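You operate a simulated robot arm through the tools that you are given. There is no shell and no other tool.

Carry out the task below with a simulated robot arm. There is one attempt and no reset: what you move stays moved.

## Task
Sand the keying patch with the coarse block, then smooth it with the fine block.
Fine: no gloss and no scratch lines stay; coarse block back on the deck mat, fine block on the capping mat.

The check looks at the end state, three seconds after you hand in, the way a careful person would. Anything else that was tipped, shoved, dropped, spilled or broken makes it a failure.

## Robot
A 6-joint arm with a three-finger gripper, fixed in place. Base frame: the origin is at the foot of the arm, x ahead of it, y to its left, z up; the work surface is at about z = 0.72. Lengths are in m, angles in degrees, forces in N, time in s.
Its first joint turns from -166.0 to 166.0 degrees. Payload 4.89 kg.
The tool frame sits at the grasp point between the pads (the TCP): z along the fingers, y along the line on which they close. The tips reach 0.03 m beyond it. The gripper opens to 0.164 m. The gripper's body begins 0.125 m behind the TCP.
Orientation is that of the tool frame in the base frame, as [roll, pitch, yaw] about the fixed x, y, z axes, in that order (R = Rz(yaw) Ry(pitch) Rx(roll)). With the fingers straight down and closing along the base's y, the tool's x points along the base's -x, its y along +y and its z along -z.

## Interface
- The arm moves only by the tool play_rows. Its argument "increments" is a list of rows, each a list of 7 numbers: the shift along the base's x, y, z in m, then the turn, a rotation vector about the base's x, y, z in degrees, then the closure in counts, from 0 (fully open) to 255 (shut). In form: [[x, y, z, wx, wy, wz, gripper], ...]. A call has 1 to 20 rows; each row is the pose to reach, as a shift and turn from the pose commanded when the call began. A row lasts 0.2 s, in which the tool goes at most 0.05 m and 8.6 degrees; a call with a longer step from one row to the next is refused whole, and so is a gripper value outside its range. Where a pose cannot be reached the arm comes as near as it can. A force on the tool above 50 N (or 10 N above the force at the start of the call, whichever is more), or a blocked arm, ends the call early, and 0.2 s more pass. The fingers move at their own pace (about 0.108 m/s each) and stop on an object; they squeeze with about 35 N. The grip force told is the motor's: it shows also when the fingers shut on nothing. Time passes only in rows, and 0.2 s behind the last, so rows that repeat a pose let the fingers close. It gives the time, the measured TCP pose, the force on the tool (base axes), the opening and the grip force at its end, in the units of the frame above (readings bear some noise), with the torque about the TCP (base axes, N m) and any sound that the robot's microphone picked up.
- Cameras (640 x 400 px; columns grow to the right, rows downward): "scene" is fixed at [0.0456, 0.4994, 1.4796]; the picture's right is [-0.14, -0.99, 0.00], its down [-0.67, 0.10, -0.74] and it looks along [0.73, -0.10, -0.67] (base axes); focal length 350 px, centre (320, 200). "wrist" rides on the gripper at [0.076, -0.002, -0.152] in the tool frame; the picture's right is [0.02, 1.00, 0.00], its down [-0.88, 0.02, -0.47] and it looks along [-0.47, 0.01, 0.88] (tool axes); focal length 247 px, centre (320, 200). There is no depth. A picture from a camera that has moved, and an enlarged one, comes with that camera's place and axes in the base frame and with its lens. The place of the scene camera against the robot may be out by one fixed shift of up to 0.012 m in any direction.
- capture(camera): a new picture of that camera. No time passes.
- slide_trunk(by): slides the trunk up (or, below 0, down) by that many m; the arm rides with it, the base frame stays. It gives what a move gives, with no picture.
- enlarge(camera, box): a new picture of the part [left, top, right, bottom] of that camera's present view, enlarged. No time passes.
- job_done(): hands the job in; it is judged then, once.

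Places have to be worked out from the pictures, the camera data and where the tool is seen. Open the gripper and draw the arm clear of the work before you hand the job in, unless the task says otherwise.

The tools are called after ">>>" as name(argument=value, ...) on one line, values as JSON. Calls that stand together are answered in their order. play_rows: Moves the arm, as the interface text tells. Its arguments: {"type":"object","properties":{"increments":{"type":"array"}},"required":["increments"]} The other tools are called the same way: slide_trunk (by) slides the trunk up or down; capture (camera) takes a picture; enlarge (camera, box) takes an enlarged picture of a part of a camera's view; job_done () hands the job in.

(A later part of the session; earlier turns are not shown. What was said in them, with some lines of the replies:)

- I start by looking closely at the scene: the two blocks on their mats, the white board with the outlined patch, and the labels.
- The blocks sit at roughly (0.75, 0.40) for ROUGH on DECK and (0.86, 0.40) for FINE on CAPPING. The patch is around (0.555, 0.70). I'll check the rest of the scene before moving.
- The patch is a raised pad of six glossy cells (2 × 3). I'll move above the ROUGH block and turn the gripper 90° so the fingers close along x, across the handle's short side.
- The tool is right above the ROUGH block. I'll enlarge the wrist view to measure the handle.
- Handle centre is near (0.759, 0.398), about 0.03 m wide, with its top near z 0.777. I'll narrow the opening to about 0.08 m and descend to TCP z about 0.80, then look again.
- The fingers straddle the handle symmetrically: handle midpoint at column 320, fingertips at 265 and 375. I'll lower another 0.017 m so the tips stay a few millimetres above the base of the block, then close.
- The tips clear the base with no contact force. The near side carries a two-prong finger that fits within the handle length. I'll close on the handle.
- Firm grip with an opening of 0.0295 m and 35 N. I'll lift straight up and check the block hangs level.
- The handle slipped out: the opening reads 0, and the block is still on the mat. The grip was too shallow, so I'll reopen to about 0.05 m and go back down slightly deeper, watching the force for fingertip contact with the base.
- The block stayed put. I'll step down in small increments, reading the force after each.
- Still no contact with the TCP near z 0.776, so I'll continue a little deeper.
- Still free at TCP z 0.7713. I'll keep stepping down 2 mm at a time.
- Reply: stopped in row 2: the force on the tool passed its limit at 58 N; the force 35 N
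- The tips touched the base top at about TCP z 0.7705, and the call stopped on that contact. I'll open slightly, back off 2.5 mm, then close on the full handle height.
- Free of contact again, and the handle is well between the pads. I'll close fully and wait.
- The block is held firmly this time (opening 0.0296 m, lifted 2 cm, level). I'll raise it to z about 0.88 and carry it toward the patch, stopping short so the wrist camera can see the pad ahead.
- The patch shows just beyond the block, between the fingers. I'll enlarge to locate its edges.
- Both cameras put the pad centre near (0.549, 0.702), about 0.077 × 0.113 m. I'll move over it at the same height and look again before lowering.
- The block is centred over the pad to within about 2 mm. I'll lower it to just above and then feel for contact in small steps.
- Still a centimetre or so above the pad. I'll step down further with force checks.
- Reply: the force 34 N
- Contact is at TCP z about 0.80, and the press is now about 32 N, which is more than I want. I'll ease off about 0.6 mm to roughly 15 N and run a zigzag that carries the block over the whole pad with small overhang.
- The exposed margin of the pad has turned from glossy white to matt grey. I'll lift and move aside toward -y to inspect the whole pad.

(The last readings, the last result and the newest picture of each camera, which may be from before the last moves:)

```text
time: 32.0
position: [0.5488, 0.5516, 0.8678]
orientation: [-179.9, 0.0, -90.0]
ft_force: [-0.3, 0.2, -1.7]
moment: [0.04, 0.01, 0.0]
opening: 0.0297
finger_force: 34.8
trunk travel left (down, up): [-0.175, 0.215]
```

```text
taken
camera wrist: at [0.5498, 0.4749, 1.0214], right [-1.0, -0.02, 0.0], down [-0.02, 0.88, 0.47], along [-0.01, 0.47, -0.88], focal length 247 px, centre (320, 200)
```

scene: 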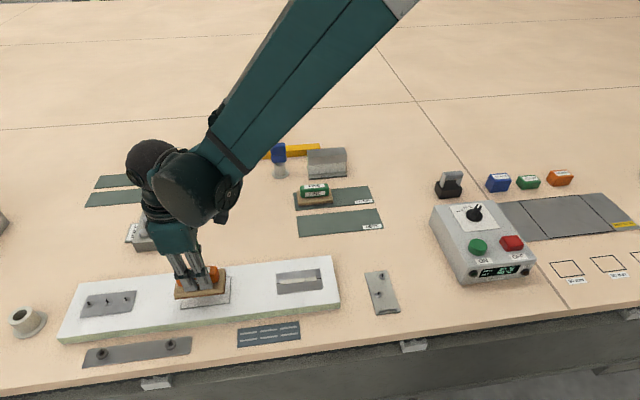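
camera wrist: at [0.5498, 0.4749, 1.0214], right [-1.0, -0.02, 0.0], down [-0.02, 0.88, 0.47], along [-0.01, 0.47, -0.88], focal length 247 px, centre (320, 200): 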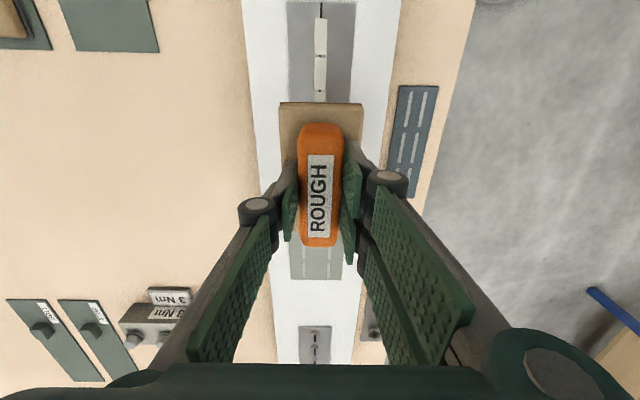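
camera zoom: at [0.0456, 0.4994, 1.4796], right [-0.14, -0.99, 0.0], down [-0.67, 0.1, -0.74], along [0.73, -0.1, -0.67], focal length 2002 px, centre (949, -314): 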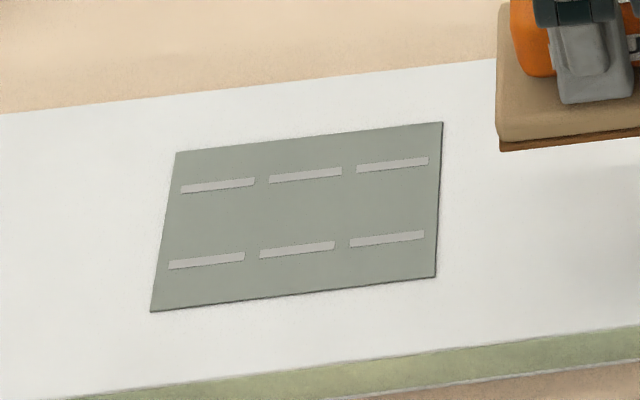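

All six cells are now uniformly grey with no white gloss left, each showing one pale scratch bar for the fine block to remove. I'll carry the ROUGH block back above its original spot on the DECK mat.

>>> play_rows(increments=[[0, 0, 0.02, 0, 0, 0, 255], [0.015, -0.011, 0.03, 0, 0, 0, 255], [0.04, -0.029, 0.03, 0, 0, 0, 255], [0.07, -0.051, 0.03, 0, 0, 0, 255], [0.1, -0.0726, 0.03, 0, 0, 0, 255], [0.13, -0.0944, 0.03, 0, 0, 0, 255], [0.16, -0.1162, 0.03, 0, 0, 0, 255], [0.185, -0.1343, 0.03, 0, 0, 0, 255], [0.2, -0.1452, 0.03, 0, 0, 0, 255], [0.21, -0.1525, 0.02, 0, 0, 0, 255], [0.21, -0.1525, -0.01, 0, 0, 0, 255], [0.21, -0.1525, -0.04, 0, 0, 0, 255], [0.21, -0.1525, -0.065, 0, 0, 0, 255], [0.21, -0.1525, -0.08, 0, 0, 0, 255], [0.21, -0.1525, -0.08, 0, 0, 0, 255]])

>>> capture(camera="wrist")

>>> enlarge(camera="scene", box=[260, 150, 400, 250])

```text
time: 35.2
position: [0.7584, 0.3993, 0.7888]
orientation: [179.9, 0.0, -90.0]
ft_force: [0.8, 0.2, -2.1]
moment: [-0.03, 0.01, 0.01]
opening: 0.0296
finger_force: 34.3
trunk travel left (down, up): [-0.175, 0.215]
```

```text
taken
camera wrist: at [0.7594, 0.3229, 0.9412], right [-1.0, -0.02, 0.0], down [-0.02, 0.88, 0.47], along [-0.01, 0.47, -0.88], focal length 247 px, centre (320, 200)
```

wrist: 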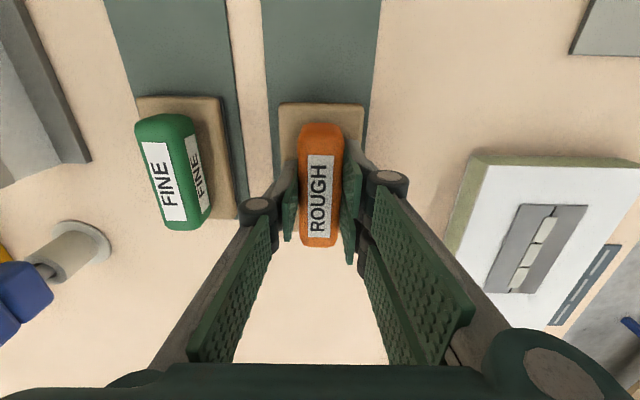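

```text
4.00 times, centred on (330, 200) of scene
camera zoom: at [0.0456, 0.4994, 1.4796], right [-0.14, -0.99, 0.0], down [-0.67, 0.1, -0.74], along [0.73, -0.1, -0.67], focal length 1402 px, centre (280, 200)
```

zoom: 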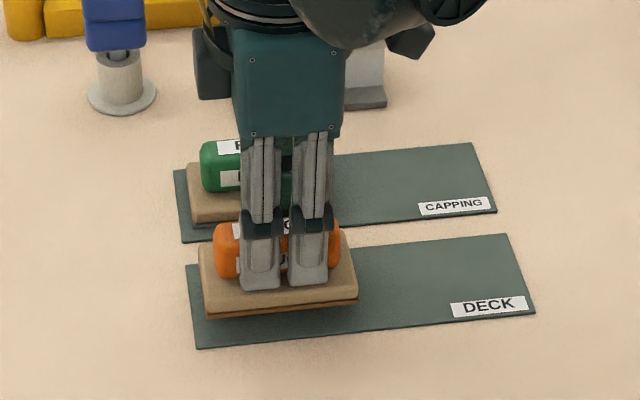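

The block is over the mat. I'll shift it 1 cm inward along the mat for extra margin and lower it gently until it touches.

>>> play_rows(increments=[[0, -0.005, -0.004, 0, 0, 0, 255], [0, -0.01, -0.009, 0, 0, 0, 255], [0, -0.01, -0.0135, 0, 0, 0, 255], [0, -0.01, -0.0155, 0, 0, 0, 255], [0, -0.01, -0.0155, 0, 0, 0, 255]])

>>> play_rows(increments=[[0, 0, -0.001, 0, 0, 0, 255], [0, 0, -0.001, 0, 0, 0, 255]])

>>> play_rows(increments=[[0, 0, -0.001, 0, 0, 0, 255], [0, 0, -0.001, 0, 0, 0, 255]])

```text
time: 36.4
position: [0.7591, 0.3887, 0.7743]
orientation: [180.0, 0.1, -90.0]
ft_force: [-0.1, 0.0, -2.3]
moment: [0.01, -0.01, -0.04]
opening: 0.0292
finger_force: 35.0
trunk travel left (down, up): [-0.175, 0.215]
```

```text
time: 37.0
position: [0.7593, 0.3895, 0.7728]
orientation: [180.0, 0.1, -90.1]
ft_force: [-0.5, 0.3, -1.9]
moment: [0.01, 0.02, 0.02]
opening: 0.0297
finger_force: 35.2
trunk travel left (down, up): [-0.175, 0.215]
```

```text
time: 37.6
position: [0.758, 0.3894, 0.7714]
orientation: [-179.9, 0.0, -90.0]
ft_force: [0.5, 0.8, -2.0]
moment: [0.01, -0.02, 0.01]
opening: 0.0294
finger_force: 34.8
trunk travel left (down, up): [-0.175, 0.215]
```

The weight (-2 N) is still hanging, so I'll lower another fraction of a millimetre at a time.

>>> play_rows(increments=[[0, 0, -0.0007, 0, 0, 0, 255], [0, 0, -0.0007, 0, 0, 0, 255]])

>>> play_rows(increments=[[0, 0, -0.0007, 0, 0, 0, 255], [0, 0, -0.0007, 0, 0, 0, 255]])

```text
time: 38.2
position: [0.7589, 0.3907, 0.7711]
orientation: [-180.0, 0.0, -90.0]
ft_force: [0.0, 0.5, 8.2]
moment: [-0.11, -0.03, 0.0]
opening: 0.0297
finger_force: 34.8
trunk travel left (down, up): [-0.175, 0.215]
```

```text
time: 38.8
position: [0.7592, 0.3904, 0.7722]
orientation: [180.0, 0.0, -90.0]
ft_force: [2.0, 0.9, 23.8]
moment: [-0.16, 0.08, -0.03]
opening: 0.0295
finger_force: 35.4
trunk travel left (down, up): [-0.175, 0.215]
```

The block is firmly on the mat. I'll relax the press, open the fingers modestly, and rise straight up.

>>> play_rows(increments=[[0, 0, 0.0008, 0, 0, 0, 255], [0, 0, 0.0008, 0, 0, 0, 220], [0, 0, 0.0012, 0, 0, 0, 190], [0, 0, 0.0015, 0, 0, 0, 160], [0, 0, 0.0015, 0, 0, 0, 160], [0, 0, 0.0015, 0, 0, 0, 160], [0, 0, 0.01, 0, 0, 0, 160], [0, 0, 0.03, 0, 0, 0, 160], [0, 0, 0.06, 0, 0, 0, 160], [0, 0, 0.1, 0, 0, 0, 160], [0, 0, 0.13, 0, 0, 0, 160], [0, 0, 0.13, 0, 0, 0, 160]])

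>>> capture(camera="wrist")

>>> enlarge(camera="scene", box=[260, 150, 400, 250])

```text
time: 41.4
position: [0.7603, 0.3889, 0.9008]
orientation: [180.0, 0.0, -89.9]
ft_force: [-1.0, 0.4, -0.1]
moment: [0.0, -0.02, -0.02]
opening: 0.0612
finger_force: 0.0
trunk travel left (down, up): [-0.175, 0.215]
```

```text
taken
camera wrist: at [0.7605, 0.313, 1.0537], right [-1.0, -0.02, 0.0], down [-0.02, 0.88, 0.47], along [-0.01, 0.47, -0.88], focal length 247 px, centre (320, 200)
```

wrist: 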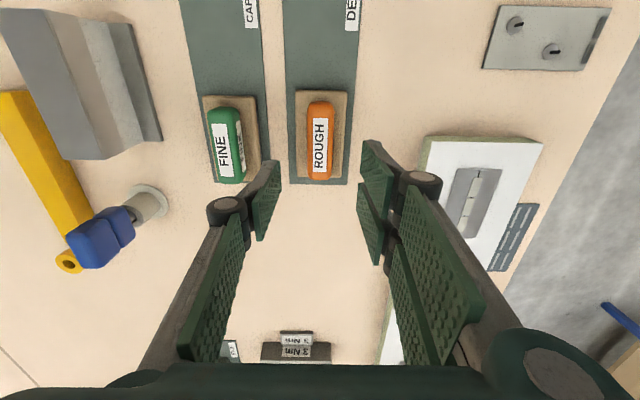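

```text
4.00 times, centred on (330, 200) of scene
camera zoom: at [0.0456, 0.4994, 1.4796], right [-0.14, -0.99, 0.0], down [-0.67, 0.1, -0.74], along [0.73, -0.1, -0.67], focal length 1402 px, centre (280, 200)
```

zoom: 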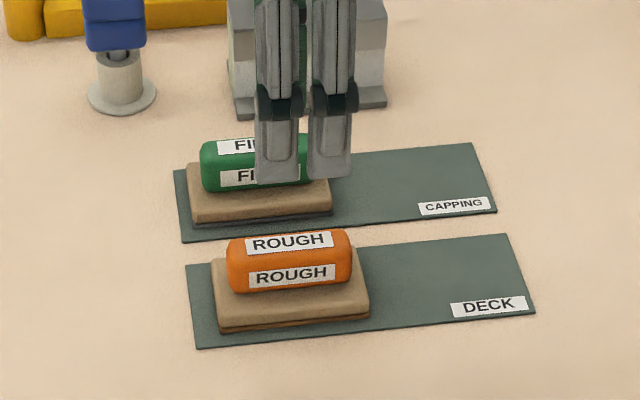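

ROUGH rests flat on the DECK mat. FINE's centre works out near (0.869, 0.399), so I'll move above it at the same height and check alignment.

>>> play_rows(increments=[[0.02, 0.002, 0, 0, 0, 0, 140], [0.045, 0.004, 0, 0, 0, 0, 140], [0.07, 0.007, 0, 0, 0, 0, 140], [0.095, 0.009, 0, 0, 0, 0, 140], [0.11, 0.0105, 0, 0, 0, 0, 140], [0.11, 0.0105, -0.03, 0, 0, 0, 140], [0.11, 0.0105, -0.06, 0, 0, 0, 140], [0.11, 0.0105, -0.08, 0, 0, 0, 140], [0.11, 0.0105, -0.08, 0, 0, 0, 140]])

>>> capture(camera="wrist")

>>> enlarge(camera="scene", box=[260, 120, 400, 250])

```text
time: 43.4
position: [0.8683, 0.3993, 0.8216]
orientation: [179.9, 0.0, -89.9]
ft_force: [-0.5, 0.0, 0.0]
moment: [-0.03, 0.02, 0.03]
opening: 0.0736
finger_force: 0.1
trunk travel left (down, up): [-0.175, 0.215]
```

```text
taken
camera wrist: at [0.8699, 0.3237, 0.9738], right [-1.0, -0.02, 0.0], down [-0.02, 0.88, 0.47], along [-0.01, 0.47, -0.88], focal length 247 px, centre (320, 200)
```

wrist: 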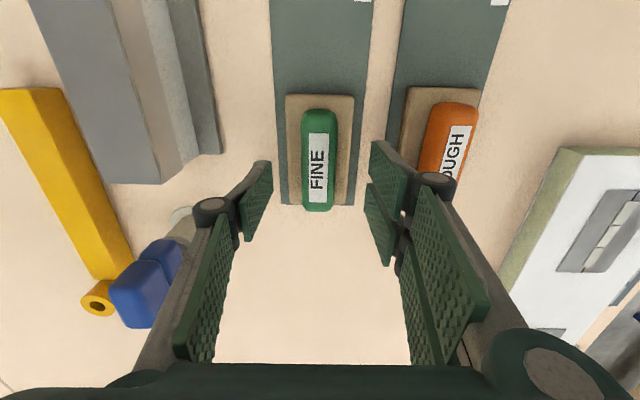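

```text
3.08 times, centred on (330, 185) of scene
camera zoom: at [0.0456, 0.4994, 1.4796], right [-0.14, -0.99, 0.0], down [-0.67, 0.1, -0.74], along [0.73, -0.1, -0.67], focal length 1078 px, centre (289, 246)
```

zoom: 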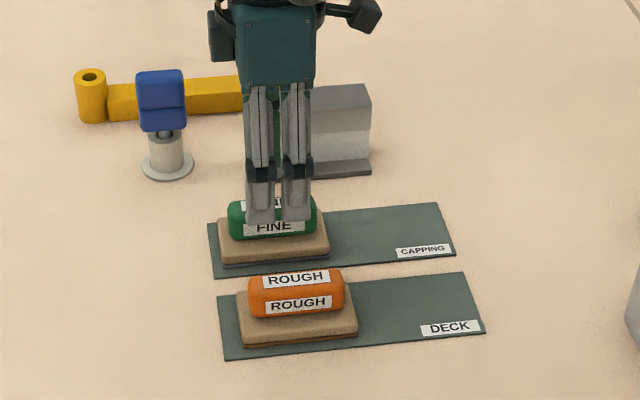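

FINE is centred between the fingers in both directions. I'll descend toward the same grasp height as before, checking force near the end.

>>> play_rows(increments=[[0, 0, -0.015, 0, 0, 0, 140], [0, 0, -0.03, 0, 0, 0, 140], [0, 0, -0.04, 0, 0, 0, 165], [0, 0, -0.0455, 0, 0, 0, 180], [0, 0, -0.0455, 0, 0, 0, 180]])

>>> play_rows(increments=[[0, 0, -0.0015, 0, 0, 0, 180], [0, 0, -0.003, 0, 0, 0, 180]])

>>> capture(camera="wrist")

>>> enlarge(camera="scene", box=[280, 160, 360, 220])

```text
time: 44.6
position: [0.8711, 0.4, 0.7745]
orientation: [-179.9, 0.0, -90.0]
ft_force: [0.1, 0.1, 0.7]
moment: [0.02, 0.0, 0.0]
opening: 0.0485
finger_force: 0.1
trunk travel left (down, up): [-0.175, 0.215]
```

```text
time: 45.2
position: [0.8693, 0.3995, 0.771]
orientation: [180.0, 0.0, -89.9]
ft_force: [-0.6, 0.4, 2.0]
moment: [0.03, 0.0, 0.02]
opening: 0.0481
finger_force: 0.1
trunk travel left (down, up): [-0.175, 0.215]
```

```text
taken
camera wrist: at [0.8706, 0.324, 0.9244], right [-1.0, -0.02, 0.0], down [-0.02, 0.88, 0.47], along [-0.01, 0.47, -0.88], focal length 247 px, centre (320, 200)
```

wrist: 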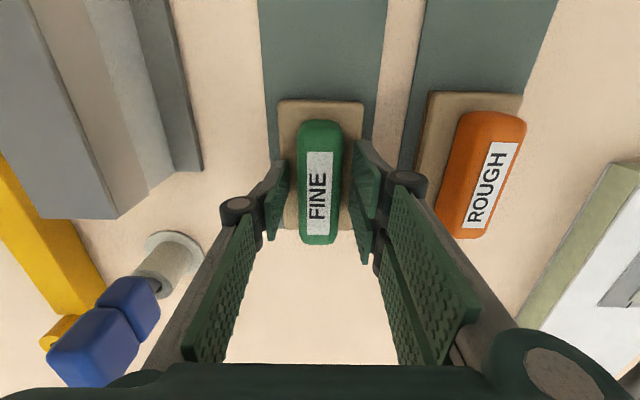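

```text
6.67 times, centred on (320, 190) of scene
camera zoom: at [0.0456, 0.4994, 1.4796], right [-0.14, -0.99, 0.0], down [-0.67, 0.1, -0.74], along [0.73, -0.1, -0.67], focal length 2336 px, centre (320, 267)
```

zoom: 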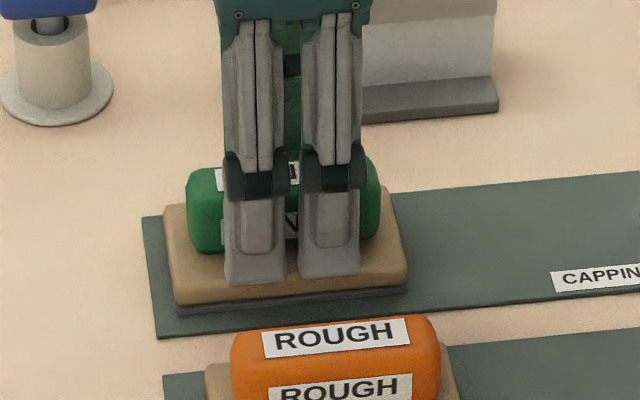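

The depth matches the earlier good grasp, with only a trace of contact. I'll raise 1 mm, close fully, then lift slowly.

>>> play_rows(increments=[[0, 0, 0.001, 0, 0, 0, 190], [0, 0, 0.001, 0, 0, 0, 220], [0, 0, 0.001, 0, 0, 0, 255], [0, 0, 0.001, 0, 0, 0, 255], [0, 0, 0.001, 0, 0, 0, 255]])

>>> play_rows(increments=[[0, 0, 0.004, 0, 0, 0, 255], [0, 0, 0.008, 0, 0, 0, 255], [0, 0, 0.012, 0, 0, 0, 255], [0, 0, 0.016, 0, 0, 0, 255], [0, 0, 0.02, 0, 0, 0, 255], [0, 0, 0.02, 0, 0, 0, 255]])

>>> capture(camera="wrist")

>>> enlarge(camera="scene", box=[260, 130, 380, 220])

```text
time: 46.4
position: [0.8681, 0.3996, 0.7728]
orientation: [-179.9, 0.0, -90.1]
ft_force: [0.3, -0.4, -0.3]
moment: [-0.03, 0.05, 0.0]
opening: 0.0294
finger_force: 34.8
trunk travel left (down, up): [-0.175, 0.215]
```

```text
time: 47.8
position: [0.8691, 0.4003, 0.7928]
orientation: [-180.0, 0.0, -90.0]
ft_force: [-0.3, -0.6, -2.1]
moment: [0.0, -0.04, 0.02]
opening: 0.0295
finger_force: 34.9
trunk travel left (down, up): [-0.175, 0.215]
```

```text
taken
camera wrist: at [0.8702, 0.3246, 0.945], right [-1.0, -0.02, 0.0], down [-0.02, 0.88, 0.47], along [-0.01, 0.47, -0.88], focal length 247 px, centre (320, 200)
```

wrist: 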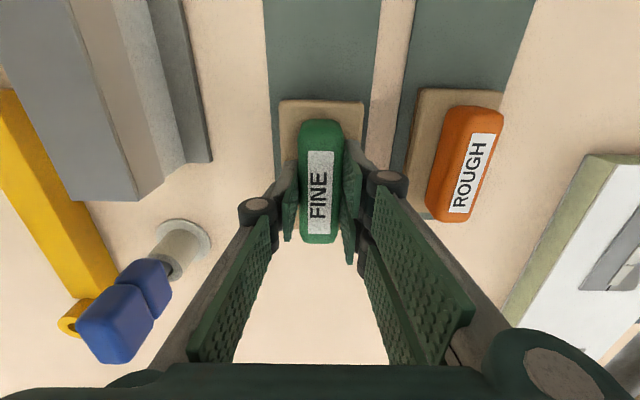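

```text
4.44 times, centred on (320, 175) of scene
camera zoom: at [0.0456, 0.4994, 1.4796], right [-0.14, -0.99, 0.0], down [-0.67, 0.1, -0.74], along [0.73, -0.1, -0.67], focal length 1557 px, centre (320, 311)
```

zoom: 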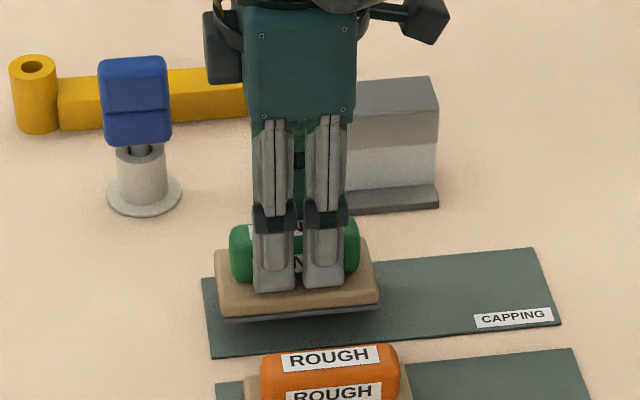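

FINE is held securely. I'll raise it well above everything and carry it to over the pad.

>>> play_rows(increments=[[0, 0, 0.025, 0, 0, 0, 255], [0, 0, 0.06, 0, 0, 0, 255], [0, 0, 0.1, 0, 0, 0, 255], [-0.012, 0.0113, 0.1, 0, 0, 0, 255], [-0.034, 0.0321, 0.1, 0, 0, 0, 255], [-0.06, 0.0567, 0.1, 0, 0, 0, 255], [-0.086, 0.0813, 0.1, 0, 0, 0, 255], [-0.112, 0.1059, 0.1, 0, 0, 0, 255], [-0.138, 0.1304, 0.1, 0, 0, 0, 255], [-0.164, 0.155, 0.1, 0, 0, 0, 255], [-0.19, 0.1796, 0.1, 0, 0, 0, 255], [-0.216, 0.2042, 0.1, 0, 0, 0, 255], [-0.242, 0.2287, 0.1, 0, 0, 0, 255], [-0.268, 0.2533, 0.1, 0, 0, 0, 255], [-0.292, 0.276, 0.1, 0, 0, 0, 255], [-0.31, 0.293, 0.1, 0, 0, 0, 255], [-0.3195, 0.302, 0.09, 0, 0, 0, 255], [-0.3195, 0.302, 0.06, 0, 0, 0, 255], [-0.3195, 0.302, 0.04, 0, 0, 0, 255], [-0.3195, 0.302, 0.04, 0, 0, 0, 255]])

>>> capture(camera="wrist")

>>> enlarge(camera="scene", box=[160, 220, 300, 320])

```text
time: 52.0
position: [0.5521, 0.7032, 0.833]
orientation: [180.0, 0.0, -90.0]
ft_force: [0.3, -0.3, -1.8]
moment: [-0.05, 0.03, 0.04]
opening: 0.0293
finger_force: 34.4
trunk travel left (down, up): [-0.175, 0.215]
```

```text
taken
camera wrist: at [0.5516, 0.6273, 0.9861], right [-1.0, -0.02, 0.0], down [-0.02, 0.88, 0.47], along [-0.01, 0.47, -0.88], focal length 247 px, centre (320, 200)
```

wrist: 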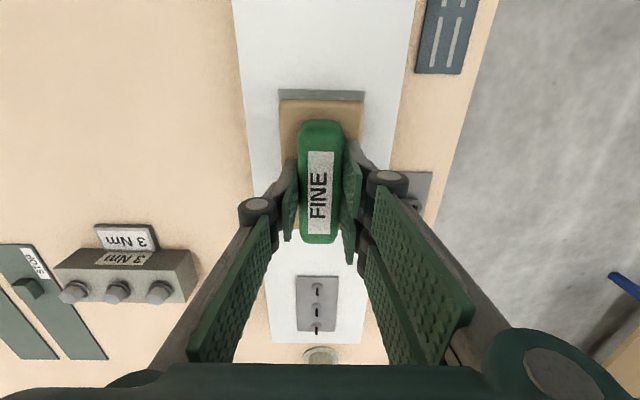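

```text
4.00 times, centred on (230, 270) of scene
camera zoom: at [0.0456, 0.4994, 1.4796], right [-0.14, -0.99, 0.0], down [-0.67, 0.1, -0.74], along [0.73, -0.1, -0.67], focal length 1402 px, centre (680, -80)
```

zoom: 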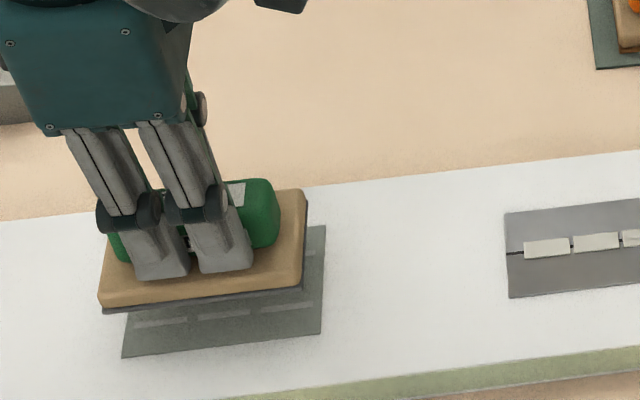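

FINE is centred over the pad. I'll lower to just above contact, then feel down in 1 mm steps.

>>> play_rows(increments=[[0, 0, -0.012, 0, 0, 0, 255], [0, 0, -0.022, 0, 0, 0, 255], [0, 0, -0.028, 0, 0, 0, 255], [0, 0, -0.028, 0, 0, 0, 255]])

>>> play_rows(increments=[[0, 0, -0.002, 0, 0, 0, 255], [0, 0, -0.002, 0, 0, 0, 255]])

>>> play_rows(increments=[[0, 0, -0.001, 0, 0, 0, 255], [0, 0, -0.001, 0, 0, 0, 255]])

```text
time: 53.0
position: [0.551, 0.7018, 0.8045]
orientation: [180.0, 0.0, -90.0]
ft_force: [-0.4, 0.6, -2.0]
moment: [-0.03, 0.02, -0.01]
opening: 0.0296
finger_force: 34.7
trunk travel left (down, up): [-0.175, 0.215]
```

```text
time: 53.6
position: [0.5505, 0.7011, 0.8025]
orientation: [180.0, 0.0, -90.1]
ft_force: [-1.1, 0.6, -1.1]
moment: [0.02, -0.02, -0.01]
opening: 0.0297
finger_force: 34.8
trunk travel left (down, up): [-0.175, 0.215]
```

```text
time: 54.2
position: [0.5505, 0.7012, 0.8012]
orientation: [-179.9, 0.0, -89.9]
ft_force: [-0.7, 1.7, 2.3]
moment: [-0.01, 0.07, 0.0]
opening: 0.0297
finger_force: 35.2
trunk travel left (down, up): [-0.175, 0.215]
```

Light contact now (about 4 N). I'll press 0.5 mm further for roughly 15 N and run the same zigzag with the fine block.

>>> play_rows(increments=[[0, 0, -0.0005, 0, 0, 0, 255], [-0.007, -0.01, -0.0005, 0, 0, 0, 255], [-0.012, -0.02, -0.0005, 0, 0, 0, 255], [-0.012, -0.01, -0.0005, 0, 0, 0, 255], [-0.012, 0, -0.0005, 0, 0, 0, 255], [-0.012, 0.01, -0.0005, 0, 0, 0, 255], [-0.012, 0.02, -0.0005, 0, 0, 0, 255], [-0.004, 0.02, -0.0005, 0, 0, 0, 255], [-0.004, 0.005, -0.0005, 0, 0, 0, 255], [-0.004, -0.01, -0.0005, 0, 0, 0, 255], [-0.004, -0.02, -0.0005, 0, 0, 0, 255], [0.004, -0.02, -0.0005, 0, 0, 0, 255], [0.004, -0.005, -0.0005, 0, 0, 0, 255], [0.004, 0.01, -0.0005, 0, 0, 0, 255], [0.004, 0.02, -0.0005, 0, 0, 0, 255], [0.012, 0.02, -0.0005, 0, 0, 0, 255], [0.012, 0.005, -0.0005, 0, 0, 0, 255], [0.012, -0.01, -0.0005, 0, 0, 0, 255], [0.012, -0.02, -0.0005, 0, 0, 0, 255], [0, 0, -0.0005, 0, 0, 0, 255]])

>>> play_rows(increments=[[0, 0, 0.01, 0, 0, 0, 255], [0, 0, 0.035, 0, 0, 0, 255], [0, 0, 0.06, 0, 0, 0, 255], [0, -0.04, 0.07, 0, 0, 0, 255], [0, -0.08, 0.07, 0, 0, 0, 255], [0, -0.12, 0.07, 0, 0, 0, 255], [0, -0.15, 0.07, 0, 0, 0, 255], [0, -0.15, 0.07, 0, 0, 0, 255]])

>>> enlarge(camera="scene", box=[160, 255, 260, 325])

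>>> capture(camera="wrist")

```text
time: 58.4
position: [0.551, 0.7013, 0.8004]
orientation: [180.0, 0.0, -90.0]
ft_force: [0.9, -7.5, 21.5]
moment: [-0.04, -0.04, 0.25]
opening: 0.0295
finger_force: 34.7
trunk travel left (down, up): [-0.175, 0.215]
```

```text
time: 60.2
position: [0.5502, 0.5527, 0.871]
orientation: [-180.0, 0.0, -89.9]
ft_force: [-0.4, -1.4, -2.2]
moment: [0.02, -0.01, 0.04]
opening: 0.0297
finger_force: 34.8
trunk travel left (down, up): [-0.175, 0.215]
```

```text
5.71 times, centred on (210, 290) of scene
camera zoom: at [0.0456, 0.4994, 1.4796], right [-0.14, -0.99, 0.0], down [-0.67, 0.1, -0.74], along [0.73, -0.1, -0.67], focal length 2002 px, centre (949, -314)
```

zoom: 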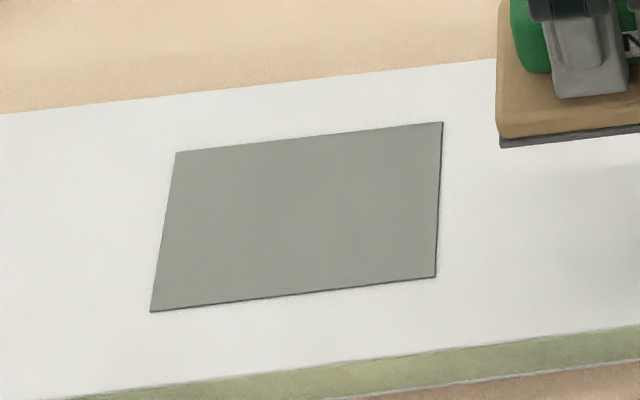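

```text
taken
camera wrist: at [0.5508, 0.4765, 1.0239], right [-1.0, -0.02, 0.0], down [-0.02, 0.88, 0.47], along [-0.01, 0.47, -0.88], focal length 247 px, centre (320, 200)
```

wrist: 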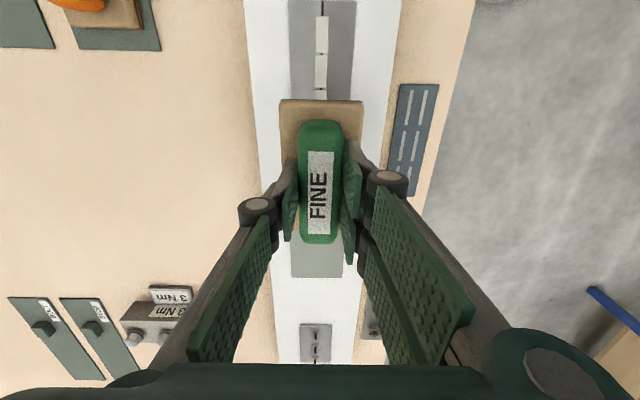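

The pad now looks uniformly matt with no bars. I'll check at higher magnification for any faint residual lines or gloss before moving on.

>>> enlarge(camera="scene", box=[180, 270, 212, 312])

>>> enlarge(camera="scene", box=[206, 270, 242, 312])

```text
9.52 times, centred on (196, 291) of scene
camera zoom: at [0.0456, 0.4994, 1.4796], right [-0.14, -0.99, 0.0], down [-0.67, 0.1, -0.74], along [0.73, -0.1, -0.67], focal length 3337 px, centre (1501, -667)
```

zoom: 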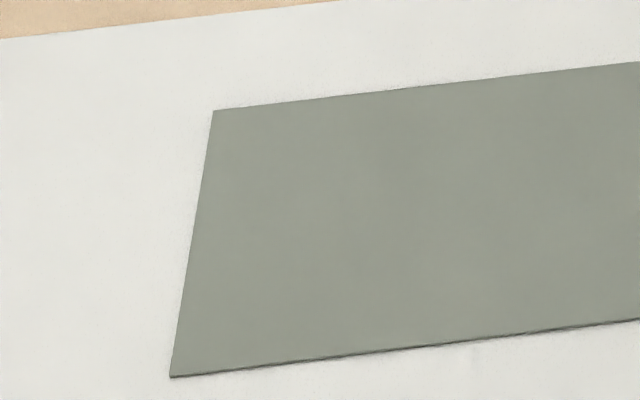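

```text
9.52 times, centred on (224, 291) of scene
camera zoom: at [0.0456, 0.4994, 1.4796], right [-0.14, -0.99, 0.0], down [-0.67, 0.1, -0.74], along [0.73, -0.1, -0.67], focal length 3337 px, centre (1234, -667)
```

zoom: 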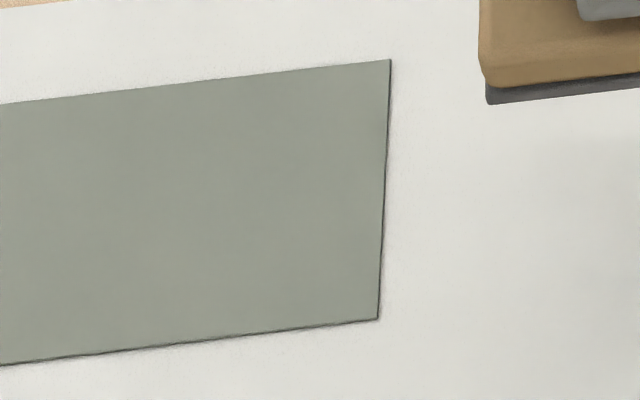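

The whole pad is uniformly matt with no gloss and no lines. I'll carry FINE back over its spot on the CAPPING mat, passing high above ROUGH.

>>> play_rows(increments=[[0, 0, 0.02, 0, 0, 0, 255], [0, 0, 0.04, 0, 0, 0, 255], [0.012, -0.0061, 0.04, 0, 0, 0, 255], [0.036, -0.0183, 0.04, 0, 0, 0, 255], [0.065, -0.033, 0.04, 0, 0, 0, 255], [0.095, -0.0482, 0.04, 0, 0, 0, 255], [0.125, -0.0634, 0.04, 0, 0, 0, 255], [0.155, -0.0786, 0.04, 0, 0, 0, 255], [0.185, -0.0938, 0.04, 0, 0, 0, 255], [0.215, -0.109, 0.04, 0, 0, 0, 255], [0.245, -0.1242, 0.04, 0, 0, 0, 255], [0.275, -0.1394, 0.04, 0, 0, 0, 255], [0.3, -0.1521, 0.04, 0, 0, 0, 255], [0.315, -0.16, 0.035, 0, 0, 0, 255], [0.3195, -0.162, 0.015, 0, 0, 0, 255], [0.3195, -0.162, -0.015, 0, 0, 0, 255], [0.3195, -0.162, -0.045, 0, 0, 0, 255], [0.3195, -0.162, -0.07, 0, 0, 0, 255], [0.3195, -0.162, -0.0785, 0, 0, 0, 255], [0.3195, -0.162, -0.0785, 0, 0, 0, 255]])

>>> capture(camera="wrist")

>>> enlarge(camera="scene", box=[260, 130, 400, 250])

```text
time: 64.4
position: [0.8708, 0.3903, 0.7926]
orientation: [-179.9, 0.0, -90.0]
ft_force: [0.3, 0.4, -2.4]
moment: [0.0, 0.06, 0.0]
opening: 0.0299
finger_force: 35.2
trunk travel left (down, up): [-0.175, 0.215]
```

```text
taken
camera wrist: at [0.8715, 0.3146, 0.9453], right [-1.0, -0.02, 0.0], down [-0.02, 0.88, 0.47], along [-0.01, 0.47, -0.88], focal length 247 px, centre (320, 200)
```

wrist: 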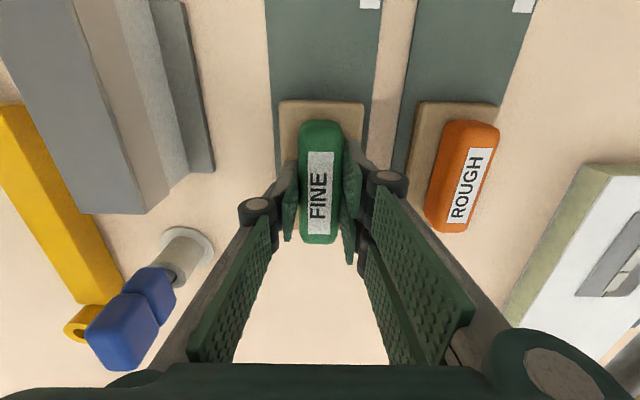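

```text
3.33 times, centred on (330, 190) of scene
camera zoom: at [0.0456, 0.4994, 1.4796], right [-0.14, -0.99, 0.0], down [-0.67, 0.1, -0.74], along [0.73, -0.1, -0.67], focal length 1168 px, centre (287, 233)
```

zoom: 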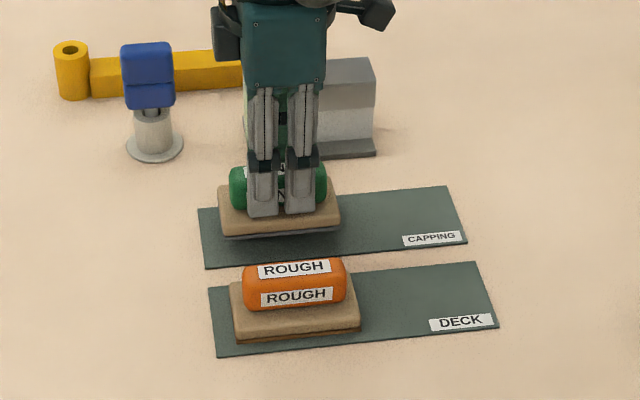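

FINE is centred over the CAPPING mat. I'll lower gently to contact.

>>> play_rows(increments=[[0, 0, -0.006, 0, 0, 0, 255], [0, 0, -0.012, 0, 0, 0, 255], [0, 0, -0.016, 0, 0, 0, 255], [0, 0, -0.0185, 0, 0, 0, 255], [0, 0, -0.0185, 0, 0, 0, 255]])

>>> play_rows(increments=[[0, 0, -0.001, 0, 0, 0, 255], [0, 0, -0.001, 0, 0, 0, 255]])

>>> play_rows(increments=[[0, 0, -0.0007, 0, 0, 0, 255], [0, 0, -0.0007, 0, 0, 0, 255]])

```text
time: 65.6
position: [0.8688, 0.3906, 0.7733]
orientation: [-180.0, 0.0, -90.1]
ft_force: [-0.4, 0.1, -1.3]
moment: [-0.01, 0.02, 0.0]
opening: 0.0297
finger_force: 35.3
trunk travel left (down, up): [-0.175, 0.215]
```

```text
time: 66.2
position: [0.8696, 0.3904, 0.7721]
orientation: [-179.9, 0.0, -90.1]
ft_force: [1.0, -0.4, -1.0]
moment: [0.05, -0.04, 0.01]
opening: 0.0297
finger_force: 35.0
trunk travel left (down, up): [-0.175, 0.215]
```

```text
time: 66.8
position: [0.8698, 0.3901, 0.7709]
orientation: [-180.0, 0.1, -90.0]
ft_force: [6.0, 2.3, 15.8]
moment: [-0.06, -0.08, -0.03]
opening: 0.0296
finger_force: 35.1
trunk travel left (down, up): [-0.175, 0.215]
```

The block is down on the mat (about 16 N). I'll ease the press, open modestly, and rise clear.

>>> play_rows(increments=[[0, 0, 0.0006, 0, 0, 0, 255], [0, 0, 0.0006, 0, 0, 0, 220], [0, 0, 0.001, 0, 0, 0, 190], [0, 0, 0.0013, 0, 0, 0, 160], [0, 0, 0.0013, 0, 0, 0, 160], [0, 0, 0.0013, 0, 0, 0, 160], [0, 0, 0.01, 0, 0, 0, 160], [0, 0, 0.03, 0, 0, 0, 160], [0, 0, 0.06, 0, 0, 0, 160], [0, 0, 0.1, 0, 0, 0, 160], [0, 0, 0.13, 0, 0, 0, 160], [0, 0, 0.13, 0, 0, 0, 160]])

>>> capture(camera="wrist")

>>> enlarge(camera="scene", box=[260, 130, 400, 250])

```text
time: 69.4
position: [0.8698, 0.3905, 0.9018]
orientation: [-180.0, 0.0, -89.9]
ft_force: [-0.4, -0.3, -0.3]
moment: [0.04, -0.06, 0.01]
opening: 0.0611
finger_force: 0.0
trunk travel left (down, up): [-0.175, 0.215]
```

```text
taken
camera wrist: at [0.8706, 0.3142, 1.0548], right [-1.0, -0.02, 0.0], down [-0.02, 0.88, 0.47], along [-0.01, 0.47, -0.88], focal length 247 px, centre (320, 200)
```

wrist: 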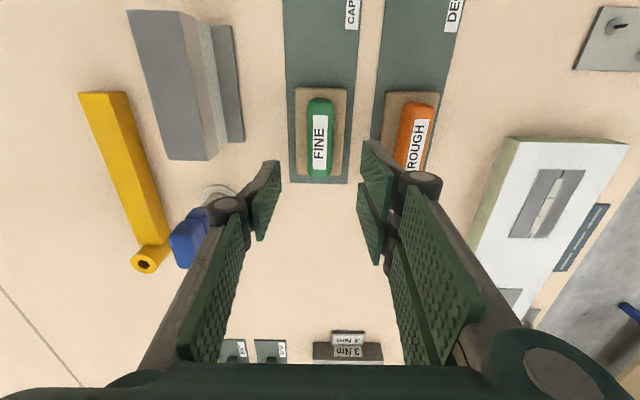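

```text
3.33 times, centred on (330, 190) of scene
camera zoom: at [0.0456, 0.4994, 1.4796], right [-0.14, -0.99, 0.0], down [-0.67, 0.1, -0.74], along [0.73, -0.1, -0.67], focal length 1168 px, centre (287, 233)
```

zoom: 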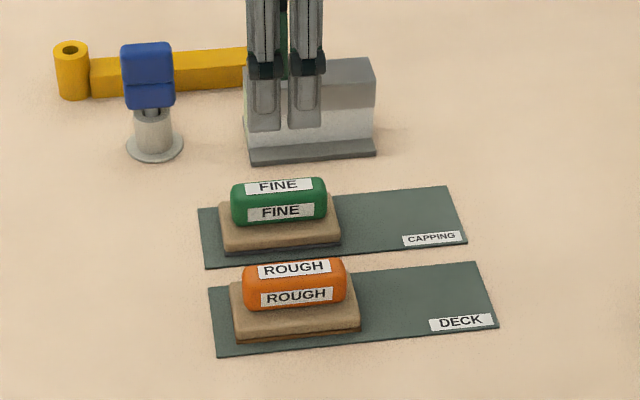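

Both blocks sit flat on their own mats. I'll open the gripper fully, draw the arm up and back toward the start pose, and take a last look at everything.

>>> play_rows(increments=[[0, 0, 0.03, 0, 0, 0, 100], [0, 0, 0.07, 0, 0, 0, 40], [-0.02, -0.015, 0.1, 0, 0, 0, 0], [-0.05, -0.04, 0.12, 0, 0, 0, 0], [-0.085, -0.065, 0.14, 0, 0, 0, 0], [-0.12, -0.095, 0.15, 0, 0, 0, 0], [-0.15, -0.12, 0.15, 0, 0, 0, 0], [-0.17, -0.135, 0.15, 0, 0, 0, 0], [-0.18, -0.14, 0.15, 0, 0, 0, 0], [-0.18, -0.14, 0.15, 0, 0, 0, 0]])

>>> capture(camera="scene")

>>> enlarge(camera="scene", box=[160, 255, 260, 325])

>>> capture(camera="wrist")

```text
time: 71.6
position: [0.6889, 0.2485, 1.0536]
orientation: [-179.9, 0.0, -90.0]
ft_force: [0.3, -0.2, 0.7]
moment: [0.03, -0.05, 0.0]
opening: 0.1638
finger_force: 0.1
trunk travel left (down, up): [-0.175, 0.215]
```

```text
taken
```

scene: 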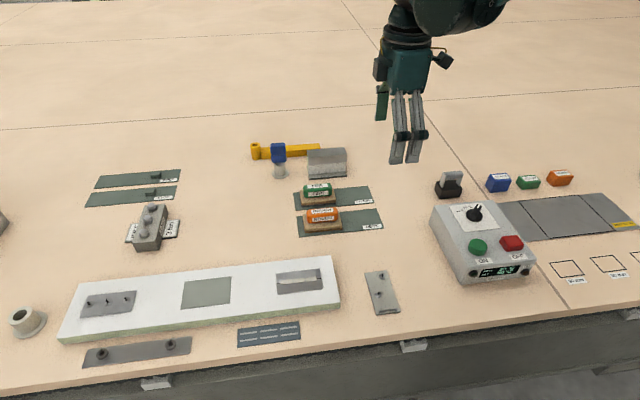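

```text
5.71 times, centred on (210, 290) of scene
camera zoom: at [0.0456, 0.4994, 1.4796], right [-0.14, -0.99, 0.0], down [-0.67, 0.1, -0.74], along [0.73, -0.1, -0.67], focal length 2002 px, centre (949, -314)
```

zoom: 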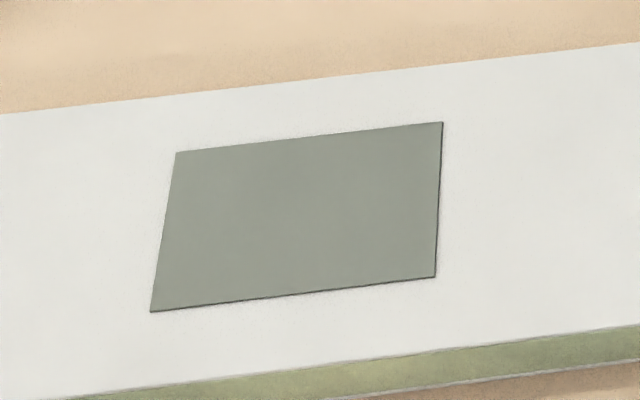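

```text
taken
camera wrist: at [0.6898, 0.1733, 1.2055], right [-1.0, -0.02, 0.0], down [-0.02, 0.88, 0.47], along [-0.01, 0.47, -0.88], focal length 247 px, centre (320, 200)
```

wrist: 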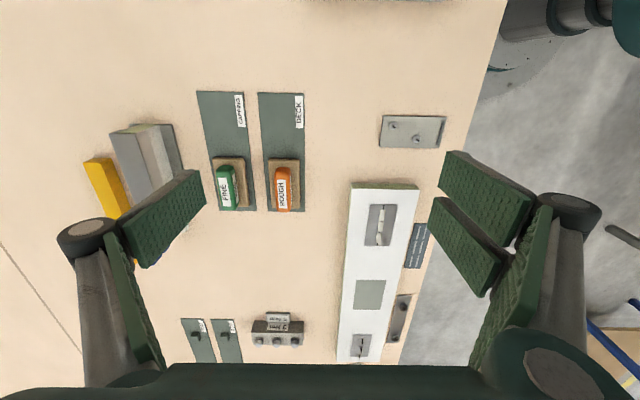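

The pad is evenly matt with no gloss or lines. ROUGH is on DECK, FINE is on CAPPING, nothing else has moved, and the gripper is open and clear. I'm handing in.

>>> job_done()

```text
The job is handed in.
```

The keying patch is sanded and smoothed. In the last close-up pictures it is evenly matt, with no gloss and no scratch lines.

- **Coarse pass:** one zigzag with the ROUGH block at about 15 N took the gloss off all six cells and left one scratch bar in each.
- **Fine pass:** the same zigzag with the FINE block removed all six bars.
- **Blocks:** ROUGH is back on the DECK mat and FINE is on the CAPPING mat. Both sit flat, about 1 cm further in than where they started.
- **One slip:** my first grip on the ROUGH block was too shallow and slid off as I lifted. The block stayed on its mat. When I went back in deeper, the fingertips pressed on its base and the move stopped at 58 N. I saw no damage.

Nothing else on the table appears to have moved. The gripper was open and clear of the work when I handed the job in.
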